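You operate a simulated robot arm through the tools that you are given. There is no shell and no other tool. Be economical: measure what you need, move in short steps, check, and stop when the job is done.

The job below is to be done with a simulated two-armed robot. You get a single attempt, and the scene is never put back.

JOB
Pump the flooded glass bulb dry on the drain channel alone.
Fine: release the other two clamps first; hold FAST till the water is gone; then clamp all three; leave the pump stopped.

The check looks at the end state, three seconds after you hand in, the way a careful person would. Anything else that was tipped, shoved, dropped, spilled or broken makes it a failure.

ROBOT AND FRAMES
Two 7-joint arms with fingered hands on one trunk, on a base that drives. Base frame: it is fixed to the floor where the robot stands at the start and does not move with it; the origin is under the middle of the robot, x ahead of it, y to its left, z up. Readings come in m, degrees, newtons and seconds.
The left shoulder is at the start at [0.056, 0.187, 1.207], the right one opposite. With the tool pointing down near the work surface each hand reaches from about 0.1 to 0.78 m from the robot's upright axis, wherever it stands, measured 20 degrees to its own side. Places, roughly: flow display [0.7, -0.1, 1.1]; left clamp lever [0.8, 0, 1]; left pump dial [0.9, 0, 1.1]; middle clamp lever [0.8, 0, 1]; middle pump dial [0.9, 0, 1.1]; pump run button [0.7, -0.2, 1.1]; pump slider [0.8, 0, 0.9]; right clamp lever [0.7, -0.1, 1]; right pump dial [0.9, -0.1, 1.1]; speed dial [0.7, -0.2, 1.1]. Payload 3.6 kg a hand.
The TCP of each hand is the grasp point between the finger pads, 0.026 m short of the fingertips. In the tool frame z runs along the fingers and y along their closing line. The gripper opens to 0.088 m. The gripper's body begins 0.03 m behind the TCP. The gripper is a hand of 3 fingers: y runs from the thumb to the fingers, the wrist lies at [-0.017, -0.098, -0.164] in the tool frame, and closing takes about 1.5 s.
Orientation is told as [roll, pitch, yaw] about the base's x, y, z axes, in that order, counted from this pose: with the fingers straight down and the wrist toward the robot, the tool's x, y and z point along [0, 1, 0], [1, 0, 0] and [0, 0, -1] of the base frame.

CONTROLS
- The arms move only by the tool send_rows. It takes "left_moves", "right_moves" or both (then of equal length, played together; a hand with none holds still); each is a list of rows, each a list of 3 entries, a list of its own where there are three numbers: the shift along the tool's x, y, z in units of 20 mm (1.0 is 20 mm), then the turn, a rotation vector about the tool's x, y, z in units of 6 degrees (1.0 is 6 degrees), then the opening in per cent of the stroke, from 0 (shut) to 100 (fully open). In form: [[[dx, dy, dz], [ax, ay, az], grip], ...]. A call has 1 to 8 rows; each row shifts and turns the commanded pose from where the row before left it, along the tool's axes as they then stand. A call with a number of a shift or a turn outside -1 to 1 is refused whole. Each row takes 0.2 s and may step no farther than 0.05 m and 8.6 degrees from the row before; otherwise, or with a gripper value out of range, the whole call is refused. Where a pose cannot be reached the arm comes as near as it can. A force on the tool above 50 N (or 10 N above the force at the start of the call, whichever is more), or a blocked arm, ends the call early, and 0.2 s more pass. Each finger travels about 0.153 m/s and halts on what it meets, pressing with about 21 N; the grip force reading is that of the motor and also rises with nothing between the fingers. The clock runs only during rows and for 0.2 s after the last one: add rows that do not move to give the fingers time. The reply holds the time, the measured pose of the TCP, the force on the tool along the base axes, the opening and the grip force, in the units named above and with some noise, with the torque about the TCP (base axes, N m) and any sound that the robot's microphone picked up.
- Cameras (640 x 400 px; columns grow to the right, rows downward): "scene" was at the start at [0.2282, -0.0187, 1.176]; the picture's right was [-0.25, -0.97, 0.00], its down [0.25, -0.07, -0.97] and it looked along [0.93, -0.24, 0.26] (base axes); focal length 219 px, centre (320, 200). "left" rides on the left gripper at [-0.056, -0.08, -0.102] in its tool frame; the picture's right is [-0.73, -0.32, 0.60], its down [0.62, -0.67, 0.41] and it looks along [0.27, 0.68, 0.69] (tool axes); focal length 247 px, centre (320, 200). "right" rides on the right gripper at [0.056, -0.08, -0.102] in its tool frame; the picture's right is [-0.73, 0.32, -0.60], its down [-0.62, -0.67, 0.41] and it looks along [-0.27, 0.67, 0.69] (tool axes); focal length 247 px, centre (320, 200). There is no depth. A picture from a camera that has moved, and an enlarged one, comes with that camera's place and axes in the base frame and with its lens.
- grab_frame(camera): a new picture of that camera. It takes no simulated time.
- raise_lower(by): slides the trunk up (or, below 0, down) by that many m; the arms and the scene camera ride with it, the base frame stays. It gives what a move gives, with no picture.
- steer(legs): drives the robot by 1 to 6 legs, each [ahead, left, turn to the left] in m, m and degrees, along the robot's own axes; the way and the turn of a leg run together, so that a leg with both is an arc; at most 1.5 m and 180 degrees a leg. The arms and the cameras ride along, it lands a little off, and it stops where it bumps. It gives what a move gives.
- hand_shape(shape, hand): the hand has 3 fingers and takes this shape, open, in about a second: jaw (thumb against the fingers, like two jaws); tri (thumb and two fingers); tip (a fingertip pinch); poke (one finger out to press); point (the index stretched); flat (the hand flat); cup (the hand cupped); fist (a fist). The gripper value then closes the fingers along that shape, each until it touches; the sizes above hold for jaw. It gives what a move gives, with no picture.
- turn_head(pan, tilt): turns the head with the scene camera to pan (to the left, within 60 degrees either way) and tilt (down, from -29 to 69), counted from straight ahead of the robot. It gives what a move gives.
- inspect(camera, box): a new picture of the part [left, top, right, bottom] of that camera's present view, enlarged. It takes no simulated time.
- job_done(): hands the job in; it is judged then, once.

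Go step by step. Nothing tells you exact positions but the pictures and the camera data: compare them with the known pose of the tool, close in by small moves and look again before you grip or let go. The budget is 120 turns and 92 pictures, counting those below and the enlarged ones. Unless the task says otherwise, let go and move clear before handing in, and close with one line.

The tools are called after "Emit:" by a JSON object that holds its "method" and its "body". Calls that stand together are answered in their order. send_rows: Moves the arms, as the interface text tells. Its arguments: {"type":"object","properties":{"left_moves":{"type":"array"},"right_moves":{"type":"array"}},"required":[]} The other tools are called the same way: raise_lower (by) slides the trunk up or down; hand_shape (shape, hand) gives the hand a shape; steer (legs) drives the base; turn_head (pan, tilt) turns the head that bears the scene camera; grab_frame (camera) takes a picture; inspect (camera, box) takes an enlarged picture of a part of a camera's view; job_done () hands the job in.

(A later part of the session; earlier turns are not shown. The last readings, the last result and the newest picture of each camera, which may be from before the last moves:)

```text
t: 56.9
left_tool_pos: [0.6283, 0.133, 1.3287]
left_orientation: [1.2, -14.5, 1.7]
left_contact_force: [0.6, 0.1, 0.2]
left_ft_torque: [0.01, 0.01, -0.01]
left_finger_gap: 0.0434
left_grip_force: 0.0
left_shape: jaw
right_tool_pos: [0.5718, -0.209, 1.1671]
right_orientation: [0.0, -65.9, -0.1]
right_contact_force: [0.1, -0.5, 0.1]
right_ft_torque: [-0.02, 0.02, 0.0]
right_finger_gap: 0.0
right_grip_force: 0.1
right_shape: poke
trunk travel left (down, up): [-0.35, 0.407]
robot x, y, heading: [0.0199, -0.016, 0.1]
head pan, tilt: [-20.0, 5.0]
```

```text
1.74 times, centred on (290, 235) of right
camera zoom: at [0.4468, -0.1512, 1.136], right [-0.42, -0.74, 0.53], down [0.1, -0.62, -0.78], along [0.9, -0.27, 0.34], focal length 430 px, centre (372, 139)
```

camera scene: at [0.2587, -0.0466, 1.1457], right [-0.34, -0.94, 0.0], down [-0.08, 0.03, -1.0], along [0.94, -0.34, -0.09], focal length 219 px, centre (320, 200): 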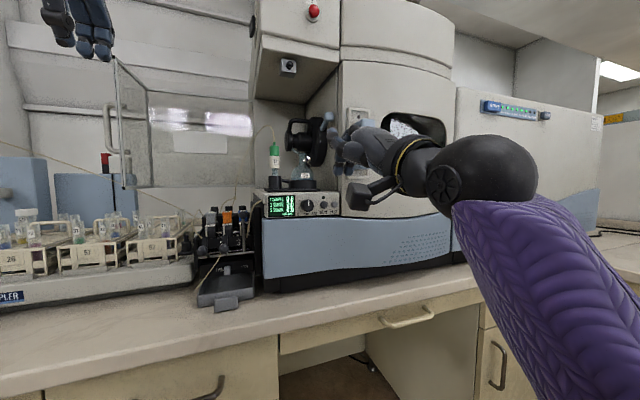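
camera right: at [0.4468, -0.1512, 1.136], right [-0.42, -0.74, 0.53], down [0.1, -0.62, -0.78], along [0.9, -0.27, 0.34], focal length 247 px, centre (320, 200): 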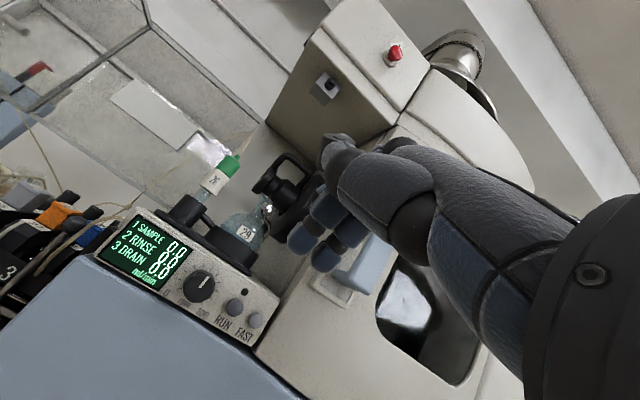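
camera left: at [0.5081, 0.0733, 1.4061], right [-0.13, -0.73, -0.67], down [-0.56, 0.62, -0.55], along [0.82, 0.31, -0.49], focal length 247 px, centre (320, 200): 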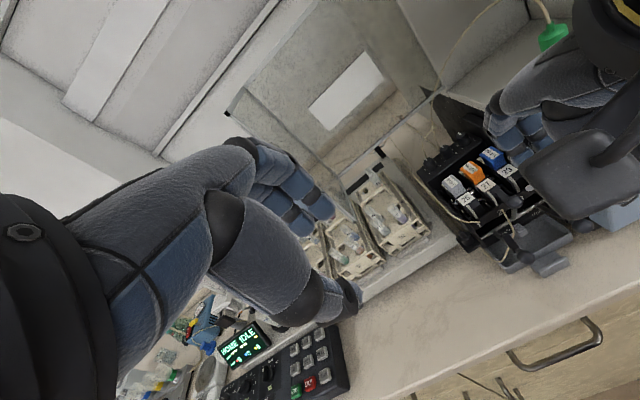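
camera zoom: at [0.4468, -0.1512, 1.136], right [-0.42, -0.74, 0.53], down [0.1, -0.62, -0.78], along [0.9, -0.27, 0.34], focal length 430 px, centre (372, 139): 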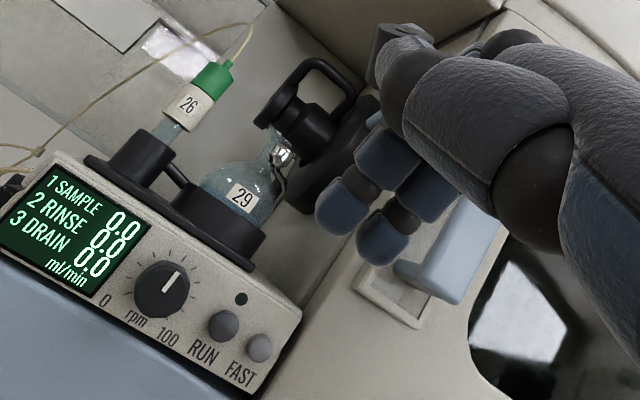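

This poke shape looks more curled than stretched. I'll try the "point" shape instead.

Emit:
{"method": "hand_shape", "body": {"hand": "right", "shape": "point"}}

Emit:
{"method": "inspect", "body": {"camera": "scene", "box": [260, 90, 420, 220]}}

Emit:
{"method": "grab_frame", "body": {"camera": "right"}}

```text
t: 57.8
left_tool_pos: [0.6281, 0.1333, 1.3294]
left_orientation: [1.2, -14.6, 1.7]
left_contact_force: [0.8, -0.7, 1.0]
left_ft_torque: [-0.01, 0.01, 0.01]
left_finger_gap: 0.0438
left_grip_force: 0.1
left_shape: jaw
right_tool_pos: [0.572, -0.208, 1.1674]
right_orientation: [0.1, -66.0, -0.1]
right_contact_force: [1.3, -0.1, -0.3]
right_ft_torque: [0.0, 0.06, 0.0]
right_finger_gap: 0.0827
right_grip_force: 0.0
right_shape: point
trunk travel left (down, up): [-0.35, 0.407]
robot x, y, heading: [0.023, -0.0146, 0.1]
head pan, tilt: [-20.0, 5.0]
```

```text
3.08 times, centred on (340, 155) of scene
camera zoom: at [0.2587, -0.0467, 1.1457], right [-0.34, -0.94, 0.0], down [-0.08, 0.03, -1.0], along [0.94, -0.34, -0.09], focal length 674 px, centre (258, 338)
```

zoom: 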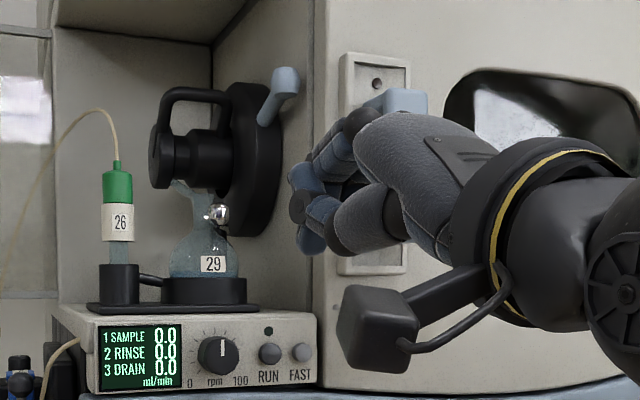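

```text
26 pictures are left
camera right: at [0.4468, -0.1512, 1.136], right [-0.42, -0.74, 0.53], down [0.1, -0.62, -0.78], along [0.9, -0.27, 0.34], focal length 247 px, centre (320, 200)
```

right: 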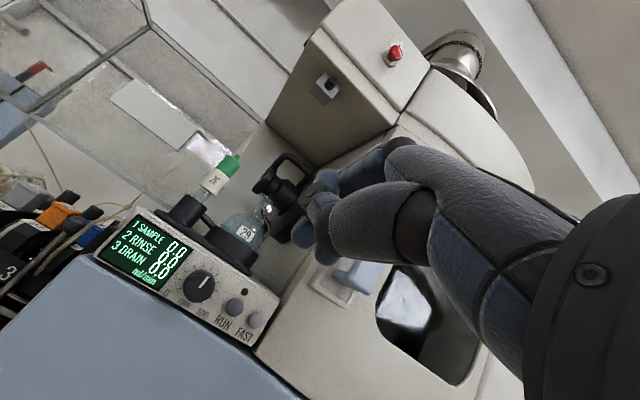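

Neither helps. I'll use the closed jaw, whose tip lies a known 26 mm past the TCP, offset to the right so only FAST (not RUN) is touched.

Emit:
{"method": "hand_shape", "body": {"hand": "right", "shape": "jaw"}}

Emit:
{"method": "send_rows", "body": {"right_moves": [[[-0.37, -0.237, 0.861], [-1, 0, 0], 0], [[-0.37, -0.326, 0.831], [-1, 0, 0], 0], [[-0.37, -0.411, 0.793], [0, 0, 0], 0], [[-0.37, -0.411, 0.793], [0, 0, 0], 0], [[-0.37, -0.411, 0.793], [0, 0, 0], 0], [[-0.37, -0.411, 0.6], [0, 0, 0], 0], [[0, 0, 0], [0, 0, 0], 0]]}}

Emit:
{"method": "inspect", "body": {"camera": "scene", "box": [260, 90, 420, 220]}}

Emit:
{"method": "grab_frame", "body": {"camera": "right"}}

```text
t: 58.7
left_tool_pos: [0.6293, 0.1349, 1.3301]
left_orientation: [1.2, -14.6, 1.7]
left_contact_force: [-0.5, -0.1, 0.4]
left_ft_torque: [-0.01, 0.01, -0.01]
left_finger_gap: 0.0437
left_grip_force: 0.1
left_shape: jaw
right_tool_pos: [0.5714, -0.2079, 1.1691]
right_orientation: [0.2, -66.0, -0.1]
right_contact_force: [-0.1, 0.3, 0.3]
right_ft_torque: [0.01, -0.03, -0.01]
right_finger_gap: 0.0875
right_grip_force: 0.0
right_shape: jaw
trunk travel left (down, up): [-0.35, 0.407]
robot x, y, heading: [0.0223, -0.0165, 0.1]
head pan, tilt: [-20.0, 5.0]
```

```text
t: 60.3
left_tool_pos: [0.6279, 0.1346, 1.3288]
left_orientation: [1.2, -14.5, 1.7]
left_contact_force: [-0.4, -0.7, 0.6]
left_ft_torque: [0.0, -0.01, 0.01]
left_finger_gap: 0.0436
left_grip_force: 0.0
left_shape: jaw
right_tool_pos: [0.6507, -0.2531, 1.099]
right_orientation: [0.3, -78.1, -0.2]
right_contact_force: [0.3, -0.7, 0.4]
right_ft_torque: [-0.02, -0.01, 0.01]
right_finger_gap: 0.0
right_grip_force: 21.1
right_shape: jaw
trunk travel left (down, up): [-0.35, 0.407]
robot x, y, heading: [0.0229, -0.0129, 0.1]
head pan, tilt: [-20.0, 5.0]
```

```text
3.08 times, centred on (340, 155) of scene
camera zoom: at [0.2586, -0.0466, 1.1458], right [-0.34, -0.94, 0.0], down [-0.08, 0.03, -1.0], along [0.94, -0.34, -0.09], focal length 674 px, centre (258, 338)
```

zoom: 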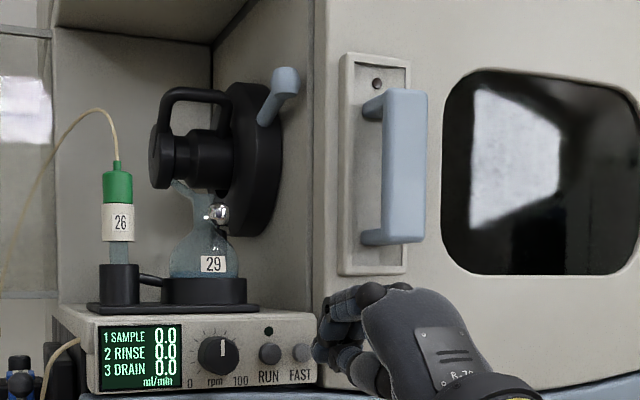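

```text
24 pictures are left
camera right: at [0.5356, -0.1961, 1.0414], right [-0.52, -0.74, 0.44], down [0.26, -0.62, -0.74], along [0.81, -0.27, 0.52], focal length 247 px, centre (320, 200)
```

right: 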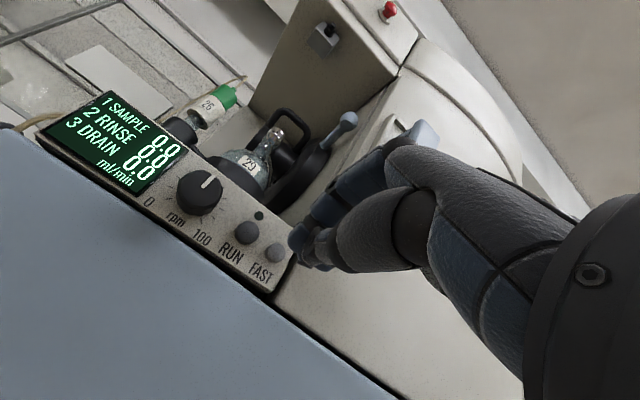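

FAST confirmed at (0.703, -0.241, 1.091), and the left fingertip is just right of it. I'll shift 4 mm left and press gently.

Emit:
{"method": "send_rows", "body": {"right_moves": [[[0.2, 0.1, 0.49], [0, 0, 0], 0], [[0, 0.1, 0.49], [0, 0, 0], 0], [[0, 0.05, 0.25], [0, 0, 0], 0], [[0, 0.04, 0.2], [0, 0, 0], 0]]}}

Emit:
{"method": "inspect", "body": {"camera": "scene", "box": [270, 130, 390, 220]}}

```text
t: 61.3
left_tool_pos: [0.628, 0.1345, 1.3285]
left_orientation: [1.2, -14.6, 1.7]
left_contact_force: [0.2, -0.7, 0.1]
left_ft_torque: [-0.02, -0.01, -0.02]
left_finger_gap: 0.0435
left_grip_force: 0.1
left_shape: jaw
right_tool_pos: [0.6802, -0.2468, 1.0995]
right_orientation: [0.4, -78.0, -0.2]
right_contact_force: [-3.8, 0.5, -1.5]
right_ft_torque: [0.01, 0.07, 0.01]
right_finger_gap: 0.0002
right_grip_force: 21.1
right_shape: jaw
trunk travel left (down, up): [-0.35, 0.407]
robot x, y, heading: [0.0189, -0.0163, 0.3]
head pan, tilt: [-20.0, 5.0]
heard: click
```

```text
4.44 times, centred on (330, 175) of scene
camera zoom: at [0.2583, -0.0467, 1.1458], right [-0.34, -0.94, 0.0], down [-0.08, 0.03, -1.0], along [0.94, -0.34, -0.09], focal length 974 px, centre (276, 311)
```

zoom: 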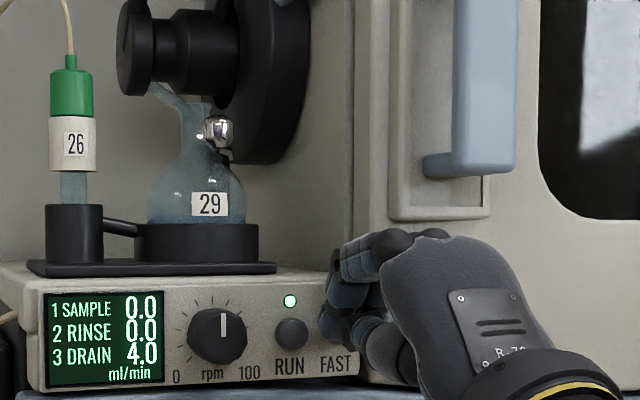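

The click came and the LED lit: DRAIN runs at 4.0 ml/min with the other two at 0.0. I'll hold.

Emit:
{"method": "send_rows", "body": {"right_moves": [[[0, 0, 0], [0, 0, 0], 0], [[0, 0, 0], [0, 0, 0], 0], [[0, 0, 0], [0, 0, 0], 0], [[0, 0, 0], [0, 0, 0], 0], [[0, 0, 0], [0, 0, 0], 0], [[0, 0, 0], [0, 0, 0], 0], [[0, 0, 0], [0, 0, 0], 0], [[0, 0, 0], [0, 0, 0], 0]]}}

Emit:
{"method": "send_rows", "body": {"right_moves": [[[0, 0, 0], [0, 0, 0], 0], [[0, 0, 0], [0, 0, 0], 0], [[0, 0, 0], [0, 0, 0], 0], [[0, 0, 0], [0, 0, 0], 0], [[0, 0, 0], [0, 0, 0], 0], [[0, 0, 0], [0, 0, 0], 0], [[0, 0, 0], [0, 0, 0], 0], [[0, 0, 0], [0, 0, 0], 0]]}}

Emit:
{"method": "inspect", "body": {"camera": "scene", "box": [270, 130, 390, 220]}}

```text
t: 63.1
left_tool_pos: [0.6284, 0.1323, 1.3302]
left_orientation: [1.1, -14.6, 1.7]
left_contact_force: [-0.2, 0.6, -0.5]
left_ft_torque: [-0.01, 0.01, -0.02]
left_finger_gap: 0.0438
left_grip_force: 0.0
left_shape: jaw
right_tool_pos: [0.6811, -0.2469, 1.0992]
right_orientation: [0.3, -78.0, -0.2]
right_contact_force: [-3.4, 0.0, -0.8]
right_ft_torque: [0.0, 0.04, 0.03]
right_finger_gap: 0.0
right_grip_force: 20.3
right_shape: jaw
trunk travel left (down, up): [-0.35, 0.407]
robot x, y, heading: [0.0197, -0.0161, 0.2]
head pan, tilt: [-20.0, 5.0]
```

```text
t: 64.9
left_tool_pos: [0.6282, 0.1328, 1.3294]
left_orientation: [1.1, -14.6, 1.7]
left_contact_force: [0.0, 0.8, -0.9]
left_ft_torque: [0.02, 0.02, 0.01]
left_finger_gap: 0.0437
left_grip_force: 0.1
left_shape: jaw
right_tool_pos: [0.6803, -0.247, 1.0995]
right_orientation: [0.3, -77.9, -0.2]
right_contact_force: [-2.7, -0.1, 0.0]
right_ft_torque: [0.0, 0.06, -0.01]
right_finger_gap: 0.0004
right_grip_force: 20.9
right_shape: jaw
trunk travel left (down, up): [-0.35, 0.407]
robot x, y, heading: [0.0287, -0.0197, 0.3]
head pan, tilt: [-20.0, 5.0]
```

```text
4.44 times, centred on (330, 175) of scene
camera zoom: at [0.2584, -0.0467, 1.1458], right [-0.34, -0.94, 0.0], down [-0.08, 0.03, -1.0], along [0.94, -0.34, -0.09], focal length 974 px, centre (276, 311)
```

zoom: 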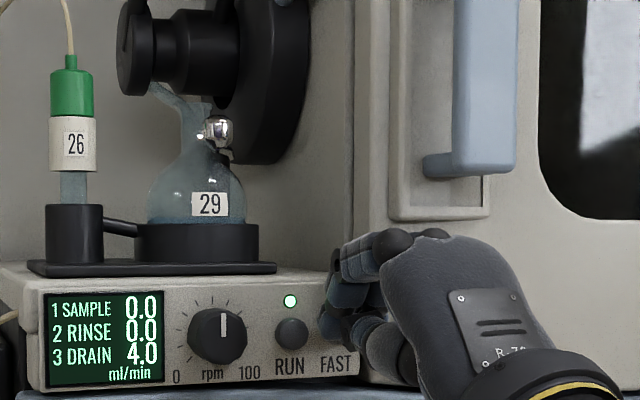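

Emit:
{"method": "inspect", "body": {"camera": "scene", "box": [290, 145, 325, 185]}}

Emit:
{"method": "send_rows", "body": {"right_moves": [[[0, 0, 0], [0, 0, 0], 0], [[0, 0, 0], [0, 0, 0], 0], [[0, 0, 0], [0, 0, 0], 0], [[0, 0, 0], [0, 0, 0], 0], [[0, 0, 0], [0, 0, 0], 0], [[0, 0, 0], [0, 0, 0], 0], [[0, 0, 0], [0, 0, 0], 0], [[0, 0, 0], [0, 0, 0], 0]]}}

Emit:
{"method": "send_rows", "body": {"right_moves": [[[0, 0, 0], [0, 0, 0], 0], [[0, 0, 0], [0, 0, 0], 0], [[0, 0, 0], [0, 0, 0], 0], [[0, 0, 0], [0, 0, 0], 0], [[0, 0, 0], [0, 0, 0], 0], [[0, 0, 0], [0, 0, 0], 0], [[0, 0, 0], [0, 0, 0], 0], [[0, 0, 0], [0, 0, 0], 0]]}}

Emit:
{"method": "inspect", "body": {"camera": "scene", "box": [290, 145, 325, 185]}}

```text
10.00 times, centred on (308, 165) of scene
camera zoom: at [0.2584, -0.0467, 1.1458], right [-0.34, -0.94, 0.0], down [-0.08, 0.03, -1.0], along [0.94, -0.34, -0.09], focal length 2192 px, centre (445, 550)
```

zoom: 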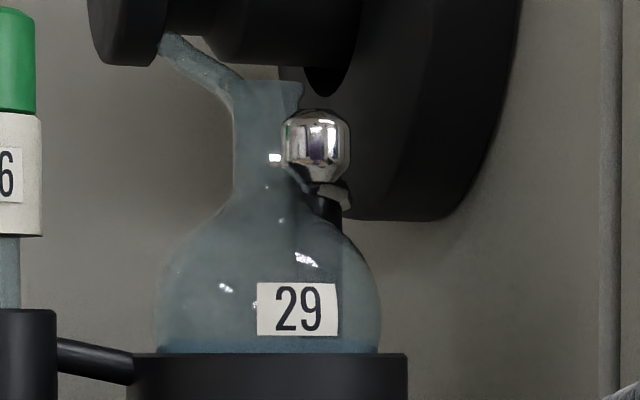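

```text
t: 66.7
left_tool_pos: [0.628, 0.1342, 1.33]
left_orientation: [1.2, -14.6, 1.7]
left_contact_force: [0.8, 0.3, -0.9]
left_ft_torque: [0.01, 0.02, -0.01]
left_finger_gap: 0.0432
left_grip_force: 0.0
left_shape: jaw
right_tool_pos: [0.6802, -0.2473, 1.0998]
right_orientation: [0.2, -78.0, -0.2]
right_contact_force: [-2.4, -0.2, -0.1]
right_ft_torque: [-0.03, 0.02, 0.01]
right_finger_gap: 0.0001
right_grip_force: 21.1
right_shape: jaw
trunk travel left (down, up): [-0.35, 0.407]
robot x, y, heading: [0.0219, -0.0177, 0.1]
head pan, tilt: [-20.0, 5.0]
```

```text
t: 68.5
left_tool_pos: [0.6284, 0.134, 1.3307]
left_orientation: [1.1, -14.7, 1.7]
left_contact_force: [-0.7, -0.7, 0.0]
left_ft_torque: [0.03, 0.01, -0.01]
left_finger_gap: 0.0436
left_grip_force: 0.1
left_shape: jaw
right_tool_pos: [0.681, -0.2476, 1.0989]
right_orientation: [0.3, -78.0, -0.3]
right_contact_force: [-2.6, 1.0, 0.0]
right_ft_torque: [0.01, 0.04, 0.04]
right_finger_gap: 0.0
right_grip_force: 21.2
right_shape: jaw
trunk travel left (down, up): [-0.35, 0.407]
robot x, y, heading: [0.0226, -0.0177, 0.1]
head pan, tilt: [-20.0, 5.0]
```

```text
10.00 times, centred on (308, 165) of scene
camera zoom: at [0.2584, -0.0467, 1.1458], right [-0.34, -0.94, 0.0], down [-0.08, 0.03, -1.0], along [0.94, -0.34, -0.09], focal length 2192 px, centre (445, 550)
```

zoom: 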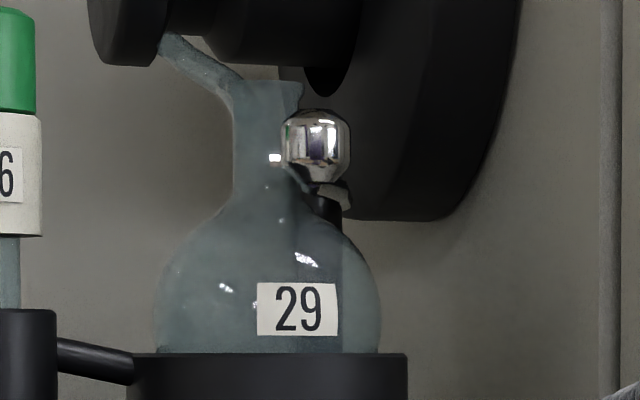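

Water is visibly falling, and the last blue layer is below the cup rim. I'll hold longer, as the cup hides the bottom.

Emit:
{"method": "send_rows", "body": {"right_moves": [[[0, 0, 0], [0, 0, 0], 0], [[0, 0, 0], [0, 0, 0], 0], [[0, 0, 0], [0, 0, 0], 0], [[0, 0, 0], [0, 0, 0], 0], [[0, 0, 0], [0, 0, 0], 0], [[0, 0, 0], [0, 0, 0], 0], [[0, 0, 0], [0, 0, 0], 0], [[0, 0, 0], [0, 0, 0], 0]]}}

Emit:
{"method": "send_rows", "body": {"right_moves": [[[0, 0, 0], [0, 0, 0], 0], [[0, 0, 0], [0, 0, 0], 0], [[0, 0, 0], [0, 0, 0], 0], [[0, 0, 0], [0, 0, 0], 0], [[0, 0, 0], [0, 0, 0], 0], [[0, 0, 0], [0, 0, 0], 0], [[0, 0, 0], [0, 0, 0], 0], [[0, 0, 0], [0, 0, 0], 0]]}}

Emit:
{"method": "send_rows", "body": {"right_moves": [[[0, 0, 0], [0, 0, 0], 0], [[0, 0, 0], [0, 0, 0], 0], [[0, 0, 0], [0, 0, 0], 0], [[0, 0, 0], [0, 0, 0], 0], [[0, 0, 0], [0, 0, 0], 0], [[0, 0, 0], [0, 0, 0], 0], [[0, 0, 0], [0, 0, 0], 0], [[0, 0, 0], [0, 0, 0], 0]]}}

Emit:
{"method": "send_rows", "body": {"right_moves": [[[0, 0, 0], [0, 0, 0], 0], [[0, 0, 0], [0, 0, 0], 0], [[0, 0, 0], [0, 0, 0], 0], [[0, 0, 0], [0, 0, 0], 0], [[0, 0, 0], [0, 0, 0], 0], [[0, 0, 0], [0, 0, 0], 0], [[0, 0, 0], [0, 0, 0], 0], [[0, 0, 0], [0, 0, 0], 0]]}}

Emit:
{"method": "inspect", "body": {"camera": "left", "box": [500, 0, 640, 100]}}

```text
t: 70.3
left_tool_pos: [0.6284, 0.1335, 1.33]
left_orientation: [1.2, -14.5, 1.7]
left_contact_force: [0.4, 0.1, 0.8]
left_ft_torque: [-0.03, 0.01, 0.04]
left_finger_gap: 0.0438
left_grip_force: 0.1
left_shape: jaw
right_tool_pos: [0.6813, -0.2461, 1.0989]
right_orientation: [0.3, -77.9, -0.2]
right_contact_force: [-3.4, 0.6, 0.0]
right_ft_torque: [0.0, 0.03, -0.01]
right_finger_gap: 0.0001
right_grip_force: 21.5
right_shape: jaw
trunk travel left (down, up): [-0.35, 0.407]
robot x, y, heading: [0.0198, -0.0221, 0.1]
head pan, tilt: [-20.0, 5.0]
```

```text
t: 72.1
left_tool_pos: [0.6282, 0.1339, 1.3296]
left_orientation: [1.2, -14.5, 1.6]
left_contact_force: [-0.3, 0.0, 0.0]
left_ft_torque: [0.0, -0.01, 0.0]
left_finger_gap: 0.0437
left_grip_force: 0.1
left_shape: jaw
right_tool_pos: [0.6802, -0.2473, 1.1003]
right_orientation: [0.2, -78.0, -0.3]
right_contact_force: [-2.2, -0.2, -0.2]
right_ft_torque: [0.01, 0.02, 0.01]
right_finger_gap: 0.0001
right_grip_force: 21.1
right_shape: jaw
trunk travel left (down, up): [-0.35, 0.407]
robot x, y, heading: [0.0248, -0.0173, -0.2]
head pan, tilt: [-20.0, 5.0]
```

```text
t: 73.9
left_tool_pos: [0.6273, 0.1348, 1.3301]
left_orientation: [1.1, -14.6, 1.7]
left_contact_force: [0.3, 0.3, -0.2]
left_ft_torque: [0.0, 0.0, -0.01]
left_finger_gap: 0.0436
left_grip_force: 0.1
left_shape: jaw
right_tool_pos: [0.6815, -0.2479, 1.099]
right_orientation: [0.3, -78.0, -0.2]
right_contact_force: [-3.5, 0.2, -0.2]
right_ft_torque: [-0.02, -0.01, 0.01]
right_finger_gap: 0.0001
right_grip_force: 20.7
right_shape: jaw
trunk travel left (down, up): [-0.35, 0.407]
robot x, y, heading: [0.0238, -0.02, 0.1]
head pan, tilt: [-20.0, 5.0]
```

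```text
t: 75.7
left_tool_pos: [0.628, 0.1335, 1.3298]
left_orientation: [1.2, -14.7, 1.8]
left_contact_force: [-0.8, 0.8, -0.1]
left_ft_torque: [0.03, -0.02, -0.01]
left_finger_gap: 0.0437
left_grip_force: 0.1
left_shape: jaw
right_tool_pos: [0.6806, -0.2469, 1.0989]
right_orientation: [0.3, -77.9, -0.2]
right_contact_force: [-3.2, -0.4, -0.5]
right_ft_torque: [-0.03, 0.03, 0.01]
right_finger_gap: 0.0
right_grip_force: 21.2
right_shape: jaw
trunk travel left (down, up): [-0.35, 0.407]
robot x, y, heading: [0.0212, -0.0193, -0.1]
head pan, tilt: [-20.0, 5.0]
```

```text
4.00 times, centred on (570, 50) of left
camera zoom: at [0.526, 0.0726, 1.4063], right [-0.13, -0.73, -0.67], down [-0.56, 0.62, -0.55], along [0.82, 0.31, -0.49], focal length 988 px, centre (-680, 800)
```

zoom: 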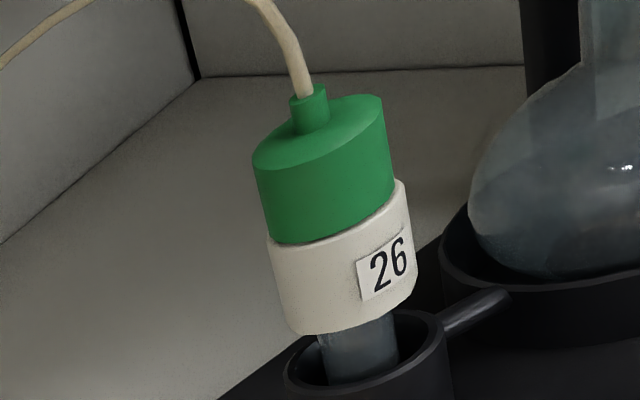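

I'll slide the left camera over to look into the bulb while still holding FAST.

Emit:
{"method": "send_rows", "body": {"left_moves": [[[-1, 0, -0.5], [0, 0, 0], 44], [[-1, 0, -0.5], [0, 0, 0], 44], [[-1, 0, -0.5], [0, 0, 0], 44], [[-1, 0, -0.5], [0, 0, 0], 44], [[-1, 0, -0.5], [0, 0, 0], 44], [[-1, 0, -0.5], [0, 0, 0], 44], [[-1, 0, 0], [0, 0, 0], 44], [[-1, 0, 0], [0, 0, 0], 44]], "right_moves": [[[0, 0, 0], [0, 0, 0], 0], [[0, 0, 0], [0, 0, 0], 0], [[0, 0, 0], [0, 0, 0], 0], [[0, 0, 0], [0, 0, 0], 0], [[0, 0, 0], [0, 0, 0], 0], [[0, 0, 0], [0, 0, 0], 0], [[0, 0, 0], [0, 0, 0], 0], [[0, 0, 0], [0, 0, 0], 0]]}}

Emit:
{"method": "inspect", "body": {"camera": "left", "box": [400, 0, 640, 170]}}

```text
t: 77.5
left_tool_pos: [0.6172, -0.027, 1.3847]
left_orientation: [1.3, -14.6, 1.7]
left_contact_force: [-0.1, -1.4, 0.4]
left_ft_torque: [0.01, 0.03, 0.01]
left_finger_gap: 0.0393
left_grip_force: 0.1
left_shape: jaw
right_tool_pos: [0.6799, -0.2475, 1.0995]
right_orientation: [0.3, -78.1, -0.2]
right_contact_force: [-2.1, 0.2, 1.6]
right_ft_torque: [-0.02, -0.02, 0.02]
right_finger_gap: 0.0
right_grip_force: 21.0
right_shape: jaw
trunk travel left (down, up): [-0.35, 0.407]
robot x, y, heading: [0.0193, -0.0155, 0.2]
head pan, tilt: [-20.0, 5.0]
```

```text
2.35 times, centred on (520, 85) of left
camera zoom: at [0.5157, -0.0889, 1.4611], right [-0.13, -0.73, -0.67], down [-0.56, 0.62, -0.55], along [0.82, 0.31, -0.49], focal length 581 px, centre (-151, 471)
```

zoom: 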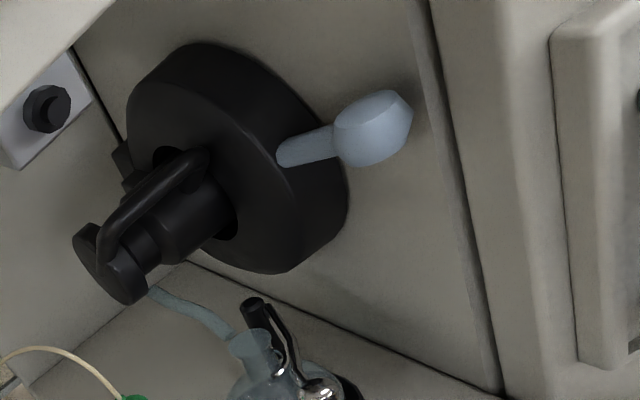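

Emit:
{"method": "inspect", "body": {"camera": "left", "box": [440, 130, 600, 250]}}

```text
3.33 times, centred on (520, 190) of left
camera zoom: at [0.5157, -0.0889, 1.4611], right [-0.13, -0.73, -0.67], down [-0.56, 0.62, -0.55], along [0.82, 0.31, -0.49], focal length 823 px, centre (-347, 233)
```

zoom: 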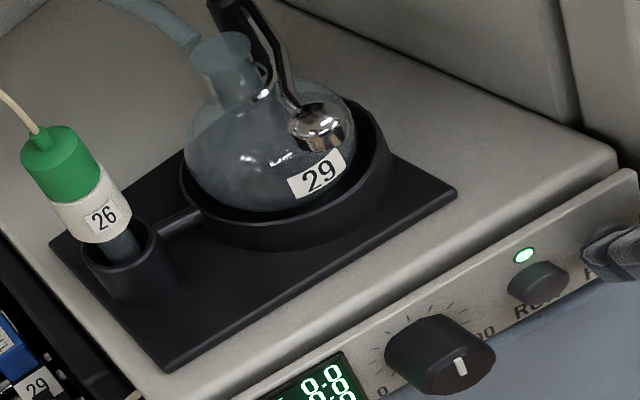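

The bulb looks grey and dry from above. I'll hold a little longer for certainty, then let go.

Emit:
{"method": "send_rows", "body": {"right_moves": [[[0, 0, 0], [0, 0, 0], 0], [[0, 0, 0], [0, 0, 0], 0], [[0, 0, 0], [0, 0, 0], 0], [[0, 0, 0], [0, 0, 0], 0], [[0, 0, 0], [0, 0, 0], 0], [[0, 0, 0], [0, 0, 0], 0], [[0, 0, 0], [0, 0, 0], 0], [[0, 0, 0], [0, 0, 0], 0]]}}

Emit:
{"method": "send_rows", "body": {"right_moves": [[[0, 0, 0], [0, 0, 0], 0], [[0, 0, 0], [0, 0, 0], 0], [[0, 0, 0], [0, 0, 0], 0], [[0, 0, 0], [0, 0, 0], 0], [[0, 0, 0], [0, 0, 0], 0], [[0, 0, 0], [0, 0, 0], 0], [[0, 0, 0], [0, 0, 0], 0], [[0, 0, 0], [0, 0, 0], 0]]}}

Emit:
{"method": "send_rows", "body": {"right_moves": [[[0, 0, 0], [0, 0, 0], 0], [[0, 0, 0], [0, 0, 0], 0], [[0, 0, 0], [0, 0, 0], 0], [[0, 0, 0], [0, 0, 0], 0], [[0, 0, 0], [0, 0, 0], 0], [[0, 0, 0], [0, 0, 0], 0], [[0, 0, 0], [0, 0, 0], 0], [[0, 0, 0], [0, 0, 0], 0]]}}

Emit:
{"method": "inspect", "body": {"camera": "left", "box": [480, 135, 550, 200]}}

```text
t: 79.3
left_tool_pos: [0.6173, -0.0277, 1.3831]
left_orientation: [1.2, -14.6, 1.6]
left_contact_force: [0.7, 0.1, -0.5]
left_ft_torque: [-0.02, 0.0, 0.0]
left_finger_gap: 0.039
left_grip_force: 0.1
left_shape: jaw
right_tool_pos: [0.6802, -0.2477, 1.1013]
right_orientation: [0.4, -78.0, -0.3]
right_contact_force: [-3.2, -0.6, 0.5]
right_ft_torque: [0.01, -0.03, 0.02]
right_finger_gap: 0.0
right_grip_force: 21.4
right_shape: jaw
trunk travel left (down, up): [-0.35, 0.407]
robot x, y, heading: [0.0216, -0.0196, 0.1]
head pan, tilt: [-20.0, 5.0]
```

```text
t: 81.1
left_tool_pos: [0.6175, -0.0269, 1.3838]
left_orientation: [1.2, -14.6, 1.7]
left_contact_force: [0.3, 0.2, -0.7]
left_ft_torque: [-0.02, 0.02, 0.02]
left_finger_gap: 0.0392
left_grip_force: 0.0
left_shape: jaw
right_tool_pos: [0.6806, -0.2478, 1.1005]
right_orientation: [0.3, -78.0, -0.2]
right_contact_force: [-2.8, 0.3, 0.9]
right_ft_torque: [-0.01, -0.01, -0.02]
right_finger_gap: 0.0002
right_grip_force: 20.2
right_shape: jaw
trunk travel left (down, up): [-0.35, 0.407]
robot x, y, heading: [0.0208, -0.0165, 0.2]
head pan, tilt: [-20.0, 5.0]
```

```text
t: 82.9
left_tool_pos: [0.6178, -0.0276, 1.3832]
left_orientation: [1.2, -14.6, 1.7]
left_contact_force: [0.8, 0.3, -0.8]
left_ft_torque: [-0.01, -0.01, 0.0]
left_finger_gap: 0.039
left_grip_force: 0.1
left_shape: jaw
right_tool_pos: [0.6806, -0.2471, 1.0981]
right_orientation: [0.2, -78.1, -0.2]
right_contact_force: [-3.2, -0.8, 0.6]
right_ft_torque: [0.01, -0.03, 0.03]
right_finger_gap: 0.0
right_grip_force: 21.2
right_shape: jaw
trunk travel left (down, up): [-0.35, 0.407]
robot x, y, heading: [0.02, -0.015, -0.2]
head pan, tilt: [-20.0, 5.0]
```

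```text
6.15 times, centred on (515, 168) of left
camera zoom: at [0.5157, -0.0885, 1.4611], right [-0.13, -0.73, -0.67], down [-0.56, 0.62, -0.55], along [0.82, 0.31, -0.49], focal length 1520 px, centre (-880, 400)
```

zoom: 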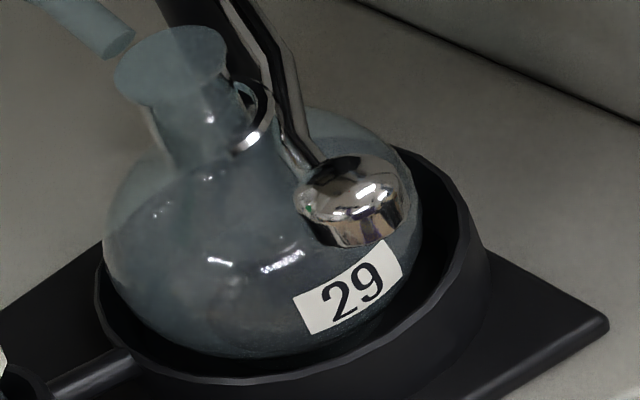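

The bulb is dry. I'll release FAST by backing off, and move the left hand back to its side.

Emit:
{"method": "send_rows", "body": {"left_moves": [[[1, 0, 0], [0, 0, 0], 44], [[1, 0, 0], [0, 0, 0], 44], [[1, 0, 0], [0, 0, 0], 44], [[1, 0, 0], [0, 0, 0], 44], [[1, 0, 0], [0, 0, 0], 44], [[1, 0, 0], [0, 0, 0], 44], [[1, 0, 0], [0, 0, 0], 44], [[1, 0, 0], [0, 0, 0], 44]], "right_moves": [[[0, -0.1, -0.5], [0, 0, 0], 0], [[0, -0.2, -1], [0, 0, 0], 0], [[0, -0.2, -1], [0, 0, 0], 0], [[0.2, -0.2, -0.6], [0, 0, 0], 0], [[1, -0.3, 0], [0, 0, 0], 50], [[1, -0.5, 0], [0, 0, 0], 50], [[1, -0.5, 0], [0, 0, 0], 50], [[1, -0.5, 0], [0, 0, 0], 50]]}}

Emit:
{"method": "inspect", "body": {"camera": "scene", "box": [190, 130, 400, 290]}}

```text
t: 84.9
left_tool_pos: [0.6134, 0.132, 1.3876]
left_orientation: [1.4, -14.5, 1.5]
left_contact_force: [0.4, -0.4, 1.0]
left_ft_torque: [0.01, 0.0, -0.03]
left_finger_gap: 0.0392
left_grip_force: 0.0
left_shape: jaw
right_tool_pos: [0.617, -0.1938, 1.0731]
right_orientation: [-32.2, -78.5, 30.0]
right_contact_force: [0.8, 0.4, 0.6]
right_ft_torque: [0.02, 0.0, 0.04]
right_finger_gap: 0.0438
right_grip_force: 0.1
right_shape: jaw
trunk travel left (down, up): [-0.35, 0.407]
robot x, y, heading: [0.0254, -0.0162, 0.2]
head pan, tilt: [-20.0, 5.0]
stopped in row 8 (right hand): the arm was blocked; the commanded pose is now the measured one
```

```text
2.50 times, centred on (295, 210) of scene
camera zoom: at [0.2587, -0.0472, 1.1457], right [-0.34, -0.94, 0.0], down [-0.08, 0.03, -1.0], along [0.94, -0.34, -0.09], focal length 548 px, centre (382, 175)
```

zoom: 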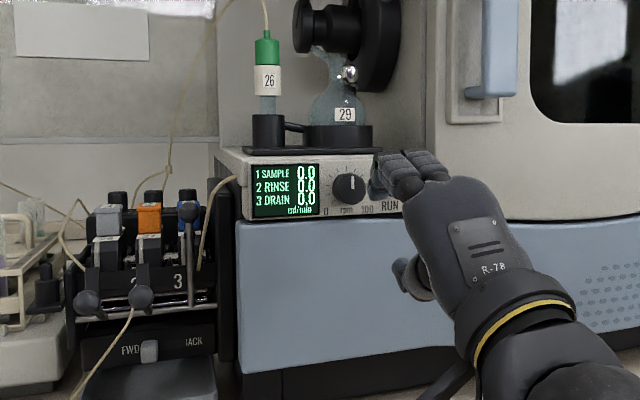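

The pump is stopped (all 0.0). The right arm jammed low near the body again, so I'll lift, ease the pitch to about -45°, and approach the levers from above.

Emit:
{"method": "send_rows", "body": {"right_moves": [[[0.4, 0.886, -0.156], [1, 0, 0.2], 50], [[0.4, 0.865, -0.248], [1, 0, 0.2], 50], [[0.6, 0.834, -0.337], [1, 0, 0.2], 50], [[0.6, 0.795, -0.4225], [1, 0, 0.2], 50], [[0.6, 0.746, -0.503], [1, 0, 0.2], 50], [[0.6, 0.69, -0.5785], [1, 0, 0], 50], [[1, 0, 0], [0, 0, 0], 50], [[1, 0, 0], [0, 0, 0], 50]]}}

```text
t: 85.7
left_tool_pos: [0.6143, 0.1321, 1.3864]
left_orientation: [1.3, -14.5, 1.6]
left_contact_force: [-0.8, 0.5, 0.1]
left_ft_torque: [0.0, -0.02, 0.02]
left_finger_gap: 0.0392
left_grip_force: 0.1
left_shape: jaw
right_tool_pos: [0.6224, -0.2042, 1.1104]
right_orientation: [-25.7, -61.1, 16.9]
right_contact_force: [0.3, 0.8, 0.3]
right_ft_torque: [0.04, -0.02, -0.04]
right_finger_gap: 0.0439
right_grip_force: 0.0
right_shape: jaw
trunk travel left (down, up): [-0.35, 0.407]
robot x, y, heading: [0.0245, -0.0154, 0.2]
head pan, tilt: [-20.0, 5.0]
stopped in row 4 (right hand): the arm was blocked; the commanded pose is now the measured one
```

Emit:
{"method": "send_rows", "body": {"right_moves": [[[-0.69, 0.8, -0.34], [0, 0, 0], 50], [[-0.69, 0.8, -0.34], [0, 0, 0], 50], [[-0.69, 0.8, -0.34], [0, 0, 0], 50], [[-0.69, 0.8, -0.34], [0, 0, 0], 50], [[0, 0.8, -0.34], [0, 0, 0], 50]]}}

Emit:
{"method": "grab_frame", "body": {"camera": "scene"}}

```text
t: 86.9
left_tool_pos: [0.6156, 0.1328, 1.3857]
left_orientation: [1.2, -14.6, 1.6]
left_contact_force: [-0.3, -0.1, 0.2]
left_ft_torque: [-0.02, 0.01, 0.06]
left_finger_gap: 0.0393
left_grip_force: 0.0
left_shape: jaw
right_tool_pos: [0.6242, -0.2393, 1.2076]
right_orientation: [-25.5, -61.1, 16.8]
right_contact_force: [0.0, -0.5, -0.3]
right_ft_torque: [0.0, 0.01, 0.02]
right_finger_gap: 0.0441
right_grip_force: 0.0
right_shape: jaw
trunk travel left (down, up): [-0.35, 0.407]
robot x, y, heading: [0.0192, -0.0177, 0.3]
head pan, tilt: [-20.0, 5.0]
```

```text
14 pictures are left
camera scene: at [0.2587, -0.0465, 1.1457], right [-0.34, -0.94, 0.0], down [-0.08, 0.03, -1.0], along [0.94, -0.34, -0.09], focal length 219 px, centre (320, 200)
```

scene: 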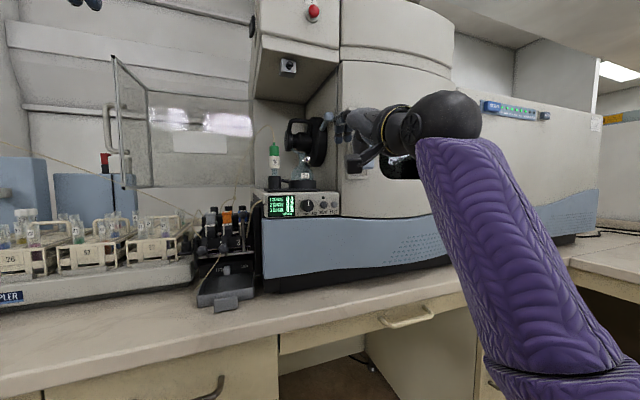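

Free again. I'll turn the hand to a clean pitch of -40°.

Emit:
{"method": "send_rows", "body": {"right_moves": [[[0, 0.2, -0.3], [0.758, 0.407, 0.194], 50], [[0, 0.2, -0.3], [0.758, 0.407, 0.194], 50], [[0, 0.2, -0.3], [0.758, 0.407, 0.194], 50], [[0, 0.2, -0.3], [0.758, 0.407, 0.194], 50], [[0, 0, -0.3], [0.758, 0.407, 0.194], 50], [[1, 0, 0], [0, 0, 0], 50], [[1, 0, 0], [0, 0, 0], 50], [[1, 0, 0], [0, 0, 0], 50]]}}

```text
t: 88.7
left_tool_pos: [0.6143, 0.1336, 1.3864]
left_orientation: [1.1, -14.5, 1.5]
left_contact_force: [0.6, -0.2, 0.7]
left_ft_torque: [0.01, 0.0, -0.03]
left_finger_gap: 0.0394
left_grip_force: 0.1
left_shape: jaw
right_tool_pos: [0.6077, -0.1732, 1.2353]
right_orientation: [0.0, -40.0, 0.2]
right_contact_force: [-0.5, 0.5, 0.5]
right_ft_torque: [-0.01, 0.01, 0.01]
right_finger_gap: 0.0439
right_grip_force: 0.0
right_shape: jaw
trunk travel left (down, up): [-0.35, 0.407]
robot x, y, heading: [0.0238, -0.0174, -0.1]
head pan, tilt: [-20.0, 5.0]
```

Now toward a standoff in line with ball 2.

Emit:
{"method": "send_rows", "body": {"right_moves": [[[1, -0.446, 0.784], [0, 0, 0], 50], [[1, -0.446, 0.784], [0, 0, 0], 50], [[1, -0.446, 0.784], [0, 0, 0], 50], [[1, -0.446, 0.784], [0, 0, 0], 50], [[1, -0.446, 0.784], [0, 0, 0], 50], [[1, -0.446, 0.784], [0, 0, 0], 50], [[1, -0.446, 0.784], [0, 0, 0], 50], [[1, -0.446, 0.784], [0, 0, 0], 50]]}}

Emit:
{"method": "grab_frame", "body": {"camera": "right"}}

```text
t: 90.7
left_tool_pos: [0.614, 0.1332, 1.3868]
left_orientation: [1.3, -14.5, 1.6]
left_contact_force: [0.3, -0.8, 0.9]
left_ft_torque: [0.0, 0.03, 0.01]
left_finger_gap: 0.0392
left_grip_force: 0.0
left_shape: jaw
right_tool_pos: [0.6548, -0.0433, 1.1402]
right_orientation: [-3.4, -46.2, -0.2]
right_contact_force: [-0.3, -0.3, 0.6]
right_ft_torque: [-0.02, -0.02, 0.01]
right_finger_gap: 0.044
right_grip_force: 0.0
right_shape: jaw
trunk travel left (down, up): [-0.35, 0.407]
robot x, y, heading: [0.0201, -0.0188, -0.1]
head pan, tilt: [-20.0, 5.0]
stopped in row 8 (right hand): the arm was blocked; the commanded pose is now the measured one
```

```text
13 pictures are left
camera right: at [0.5303, 0.0199, 1.1505], right [-0.24, -0.7, 0.67], down [-0.19, -0.65, -0.74], along [0.95, -0.31, 0.02], focal length 247 px, centre (320, 200)
```

right: 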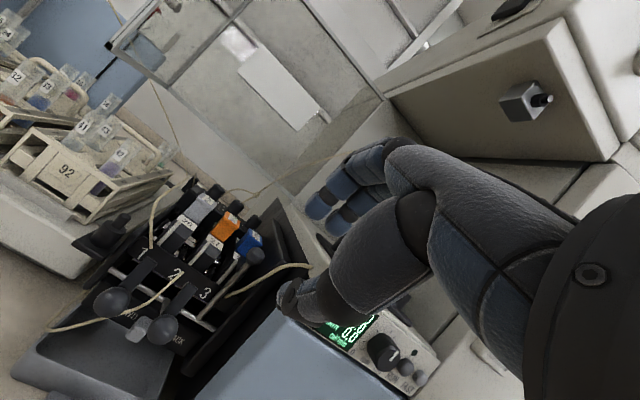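

Levers are as I left them. The arm, now elbow-down, is cramped, so I'll back the base to give it room.

Emit:
{"method": "steer", "body": {"legs": [[-0.13, 0, 0]]}}

Emit:
{"method": "send_rows", "body": {"right_moves": [[[0.4, 0.2, 0.6], [0, 0.6, 0], 50], [[0.4, 0.2, 0.6], [0, 0, 0], 50], [[0.4, 0.2, 0.6], [0, 0, 0], 50], [[0.4, 0, 0.9], [0, 0, 0], 50]]}}

```text
t: 92.0
left_tool_pos: [0.4795, 0.1317, 1.3886]
left_orientation: [1.2, -14.7, 1.6]
left_contact_force: [-0.1, -0.1, 0.1]
left_ft_torque: [0.0, -0.02, 0.0]
left_finger_gap: 0.0392
left_grip_force: 0.0
left_shape: jaw
right_tool_pos: [0.5223, -0.0437, 1.1407]
right_orientation: [-3.5, -46.2, -0.1]
right_contact_force: [0.6, -0.3, 0.4]
right_ft_torque: [0.0, -0.01, -0.02]
right_finger_gap: 0.0441
right_grip_force: 0.2
right_shape: jaw
trunk travel left (down, up): [-0.35, 0.407]
robot x, y, heading: [-0.11, -0.0203, 0.2]
head pan, tilt: [-20.0, 5.0]
```

```text
t: 93.0
left_tool_pos: [0.4834, 0.1309, 1.3869]
left_orientation: [1.3, -14.5, 1.7]
left_contact_force: [-0.2, -0.1, -0.1]
left_ft_torque: [-0.02, -0.03, 0.01]
left_finger_gap: 0.0392
left_grip_force: 0.1
left_shape: jaw
right_tool_pos: [0.5759, -0.0183, 1.1085]
right_orientation: [-0.5, -46.0, -0.1]
right_contact_force: [0.6, 0.1, 0.6]
right_ft_torque: [0.03, 0.02, 0.01]
right_finger_gap: 0.0442
right_grip_force: 0.0
right_shape: jaw
trunk travel left (down, up): [-0.35, 0.407]
robot x, y, heading: [-0.1115, -0.0181, -0.0]
head pan, tilt: [-20.0, 5.0]
```

Emit:
{"method": "send_rows", "body": {"right_moves": [[[0.1, 0.33, 0.9], [0, 0, 0], 55], [[0.1, 0.33, 0.9], [0, 0, 0], 55], [[0.1, 0.33, 0.9], [0, 0, 0], 55], [[0, 0, 0.8], [0, 0, 0], 55], [[0, 0, 0.8], [0, 0, 0], 55], [[0, 0, 0.6], [0, 0, 0], 55], [[0, 0, 0], [0, 0, 0], 55]]}}

Emit:
{"method": "grab_frame", "body": {"camera": "right"}}

```text
t: 94.6
left_tool_pos: [0.4835, 0.1337, 1.3868]
left_orientation: [1.3, -14.5, 1.6]
left_contact_force: [-0.1, 1.1, 0.2]
left_ft_torque: [0.02, 0.0, 0.0]
left_finger_gap: 0.0391
left_grip_force: 0.0
left_shape: jaw
right_tool_pos: [0.6573, -0.0055, 1.0565]
right_orientation: [0.1, -46.1, -0.1]
right_contact_force: [0.2, 0.4, 0.6]
right_ft_torque: [0.01, 0.01, 0.05]
right_finger_gap: 0.0478
right_grip_force: 0.2
right_shape: jaw
trunk travel left (down, up): [-0.35, 0.407]
robot x, y, heading: [-0.1105, -0.0169, 0.2]
head pan, tilt: [-20.0, 5.0]
```

```text
12 pictures are left
camera right: at [0.5279, 0.0518, 1.0693], right [-0.21, -0.74, 0.64], down [-0.17, -0.62, -0.77], along [0.96, -0.27, 0.01], focal length 247 px, centre (320, 200)
```

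right: 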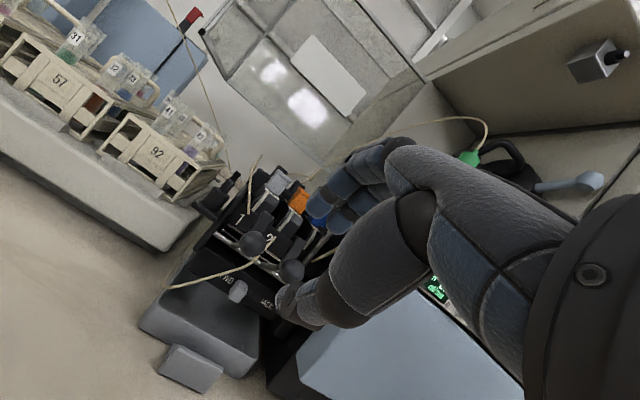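

Ball 2 is at (0.70, -0.014, 1.017), as expected. I'll advance over it.

Emit:
{"method": "send_rows", "body": {"right_moves": [[[-0.4, 0, 0.2], [0, 0, 0], 55], [[0, 0, 0.7], [0, 0, 0], 55], [[0, 0, 0.7], [0, 0, 0], 55], [[0, 0, 0.7], [0, 0, 0], 55], [[0, 0, 0], [0, 0, 0], 32], [[0, 0, 0], [0, 0, 0], 32]]}}

Emit:
{"method": "grab_frame", "body": {"camera": "right"}}

```text
t: 96.0
left_tool_pos: [0.4839, 0.1315, 1.3865]
left_orientation: [1.3, -14.5, 1.6]
left_contact_force: [-0.6, -0.1, 0.6]
left_ft_torque: [0.01, 0.01, 0.01]
left_finger_gap: 0.0394
left_grip_force: 0.0
left_shape: jaw
right_tool_pos: [0.6687, -0.0131, 1.0442]
right_orientation: [0.1, -46.1, -0.2]
right_contact_force: [0.2, -0.2, -0.3]
right_ft_torque: [0.0, 0.02, 0.01]
right_finger_gap: 0.0285
right_grip_force: 0.2
right_shape: jaw
right hand out of reach, approached as far as the arm can: row 3, 4
trunk travel left (down, up): [-0.35, 0.407]
robot x, y, heading: [-0.1101, -0.018, 0.3]
head pan, tilt: [-20.0, 5.0]
```

```text
11 pictures are left
camera right: at [0.5404, 0.0444, 1.0562], right [-0.21, -0.74, 0.64], down [-0.17, -0.62, -0.77], along [0.96, -0.27, 0.01], focal length 247 px, centre (320, 200)
```

right: 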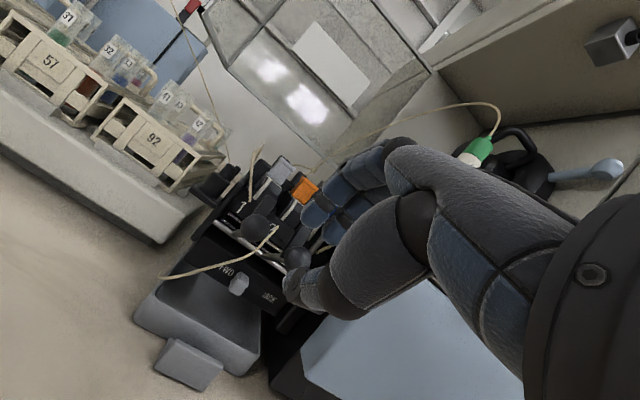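

Out of reach now. I'll back off along the fingers, drive a bit ahead, and re-approach.

Emit:
{"method": "send_rows", "body": {"right_moves": [[[0, 0, -1], [0, 0, 0], 55], [[0, 0, -1], [0, 0, 0], 55], [[0, 0, -1], [0, 0, 0], 55], [[0, 0, -1], [0, 0, 0], 55]]}}

Emit:
{"method": "steer", "body": {"legs": [[0.07, 0, 0]]}}

```text
t: 97.0
left_tool_pos: [0.4828, 0.1325, 1.3877]
left_orientation: [1.2, -14.6, 1.5]
left_contact_force: [0.4, 0.9, 0.3]
left_ft_torque: [0.01, 0.0, 0.0]
left_finger_gap: 0.0391
left_grip_force: 0.0
left_shape: jaw
right_tool_pos: [0.605, -0.0118, 1.098]
right_orientation: [0.1, -46.1, 0.1]
right_contact_force: [0.5, 0.4, 0.7]
right_ft_torque: [-0.02, 0.02, 0.01]
right_finger_gap: 0.0479
right_grip_force: 0.1
right_shape: jaw
trunk travel left (down, up): [-0.35, 0.407]
robot x, y, heading: [-0.1114, -0.0175, 0.3]
head pan, tilt: [-20.0, 5.0]
```

```text
t: 98.0
left_tool_pos: [0.5538, 0.1331, 1.3849]
left_orientation: [1.2, -14.4, 1.6]
left_contact_force: [0.3, -0.2, -0.1]
left_ft_torque: [-0.03, -0.01, 0.0]
left_finger_gap: 0.0393
left_grip_force: 0.1
left_shape: jaw
right_tool_pos: [0.6763, -0.0118, 1.0956]
right_orientation: [0.1, -46.1, 0.0]
right_contact_force: [0.7, 0.8, 0.0]
right_ft_torque: [0.0, 0.02, -0.02]
right_finger_gap: 0.0479
right_grip_force: 0.1
right_shape: jaw
trunk travel left (down, up): [-0.35, 0.407]
robot x, y, heading: [-0.0412, -0.0194, -0.2]
head pan, tilt: [-20.0, 5.0]
```

Emit:
{"method": "send_rows", "body": {"right_moves": [[[0, -1, 0], [0, 0, 0], 55], [[0, -1, 0], [0, 0, 0], 55], [[-0.05, 0, 0.8], [0, 0, 0], 55], [[0, 0, 0.8], [0, 0, 0], 55], [[0, 0, 0.8], [0, 0, 0], 55], [[0, 0, 0.66], [0, 0, 0], 55], [[0, 0, 0], [0, 0, 0], 32], [[0, 0, 0], [0, 0, 0], 32]]}}

Emit:
{"method": "grab_frame", "body": {"camera": "right"}}

```text
t: 99.8
left_tool_pos: [0.5486, 0.1328, 1.388]
left_orientation: [1.2, -14.5, 1.6]
left_contact_force: [0.1, 0.0, 0.6]
left_ft_torque: [0.01, 0.02, -0.02]
left_finger_gap: 0.0392
left_grip_force: 0.0
left_shape: jaw
right_tool_pos: [0.6897, -0.01, 1.0331]
right_orientation: [0.2, -46.6, 0.1]
right_contact_force: [-3.7, 3.0, 15.9]
right_ft_torque: [-0.16, -0.66, 0.06]
right_finger_gap: 0.0335
right_grip_force: 0.0
right_shape: jaw
trunk travel left (down, up): [-0.35, 0.407]
robot x, y, heading: [-0.0346, -0.0166, 0.2]
head pan, tilt: [-20.0, 5.0]
```

```text
10 pictures are left
camera right: at [0.5609, 0.0451, 1.0447], right [-0.21, -0.74, 0.64], down [-0.16, -0.62, -0.77], along [0.96, -0.26, 0.02], focal length 247 px, centre (320, 200)
```

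right: 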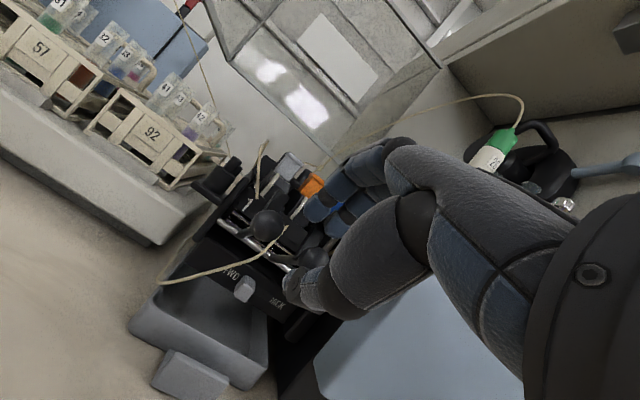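

The jaw encloses ball 2 (fingers resting on the lever, thumb below). I'll start raising it.

Emit:
{"method": "send_rows", "body": {"right_moves": [[[0, 0.49, -0.092], [1, 0, 0], 36], [[0, 0.49, -0.092], [1, 0, 0], 36], [[0, 0.49, -0.092], [1, 0, 0], 36], [[0, 0.49, -0.092], [1, 0, 0], 36]]}}

Emit:
{"method": "grab_frame", "body": {"camera": "right"}}

```text
t: 100.8
left_tool_pos: [0.5439, 0.1309, 1.3895]
left_orientation: [1.3, -14.8, 1.6]
left_contact_force: [-1.0, -0.3, 0.2]
left_ft_torque: [0.01, 0.0, -0.01]
left_finger_gap: 0.0391
left_grip_force: 0.2
left_shape: jaw
right_tool_pos: [0.7127, -0.0128, 1.0658]
right_orientation: [0.5, -22.9, -0.2]
right_contact_force: [-20.5, 1.3, 18.7]
right_ft_torque: [0.01, 0.36, 0.05]
right_finger_gap: 0.0215
right_grip_force: 21.2
right_shape: jaw
trunk travel left (down, up): [-0.35, 0.407]
robot x, y, heading: [-0.0407, -0.0203, 0.1]
head pan, tilt: [-20.0, 5.0]
```

```text
9 pictures are left
camera right: at [0.6011, 0.0431, 1.1286], right [0.06, -0.74, 0.67], down [-0.46, -0.62, -0.64], along [0.89, -0.27, -0.37], focal length 247 px, centre (320, 200)
```

right: 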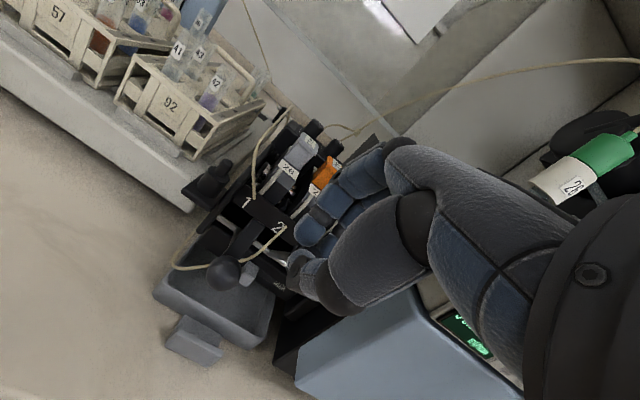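

Ball 2 is now pinched at the fingertips, lever about 40° tilted, and I'm pressing slightly inward. I'll ease outward, loosen, and follow the arc.

Emit:
{"method": "send_rows", "body": {"right_moves": [[[0, -0.09, -0.31], [0, 0, 0], 36], [[0, 0.37, -0.08], [0, 0, 0], 36], [[0, 0.37, -0.08], [0, 0, 0], 36], [[0, 0.38, -0.015], [0, 0, 0], 36], [[0, 0.38, -0.015], [0, 0, 0], 36]]}}

```text
t: 102.0
left_tool_pos: [0.5486, 0.1353, 1.3877]
left_orientation: [1.1, -14.7, 1.6]
left_contact_force: [0.4, 1.0, -0.2]
left_ft_torque: [0.02, 0.0, -0.01]
left_finger_gap: 0.0388
left_grip_force: 0.1
left_shape: jaw
right_tool_pos: [0.7189, -0.0192, 1.0733]
right_orientation: [0.1, -22.1, 0.2]
right_contact_force: [-8.9, 16.1, 8.7]
right_ft_torque: [0.36, 0.16, 0.18]
right_finger_gap: 0.0198
right_grip_force: 20.7
right_shape: jaw
right hand out of reach, approached as far as the arm can: row 2, 3, 4, 5
trunk travel left (down, up): [-0.35, 0.407]
robot x, y, heading: [-0.0386, -0.0131, -0.1]
head pan, tilt: [-20.0, 5.0]
```

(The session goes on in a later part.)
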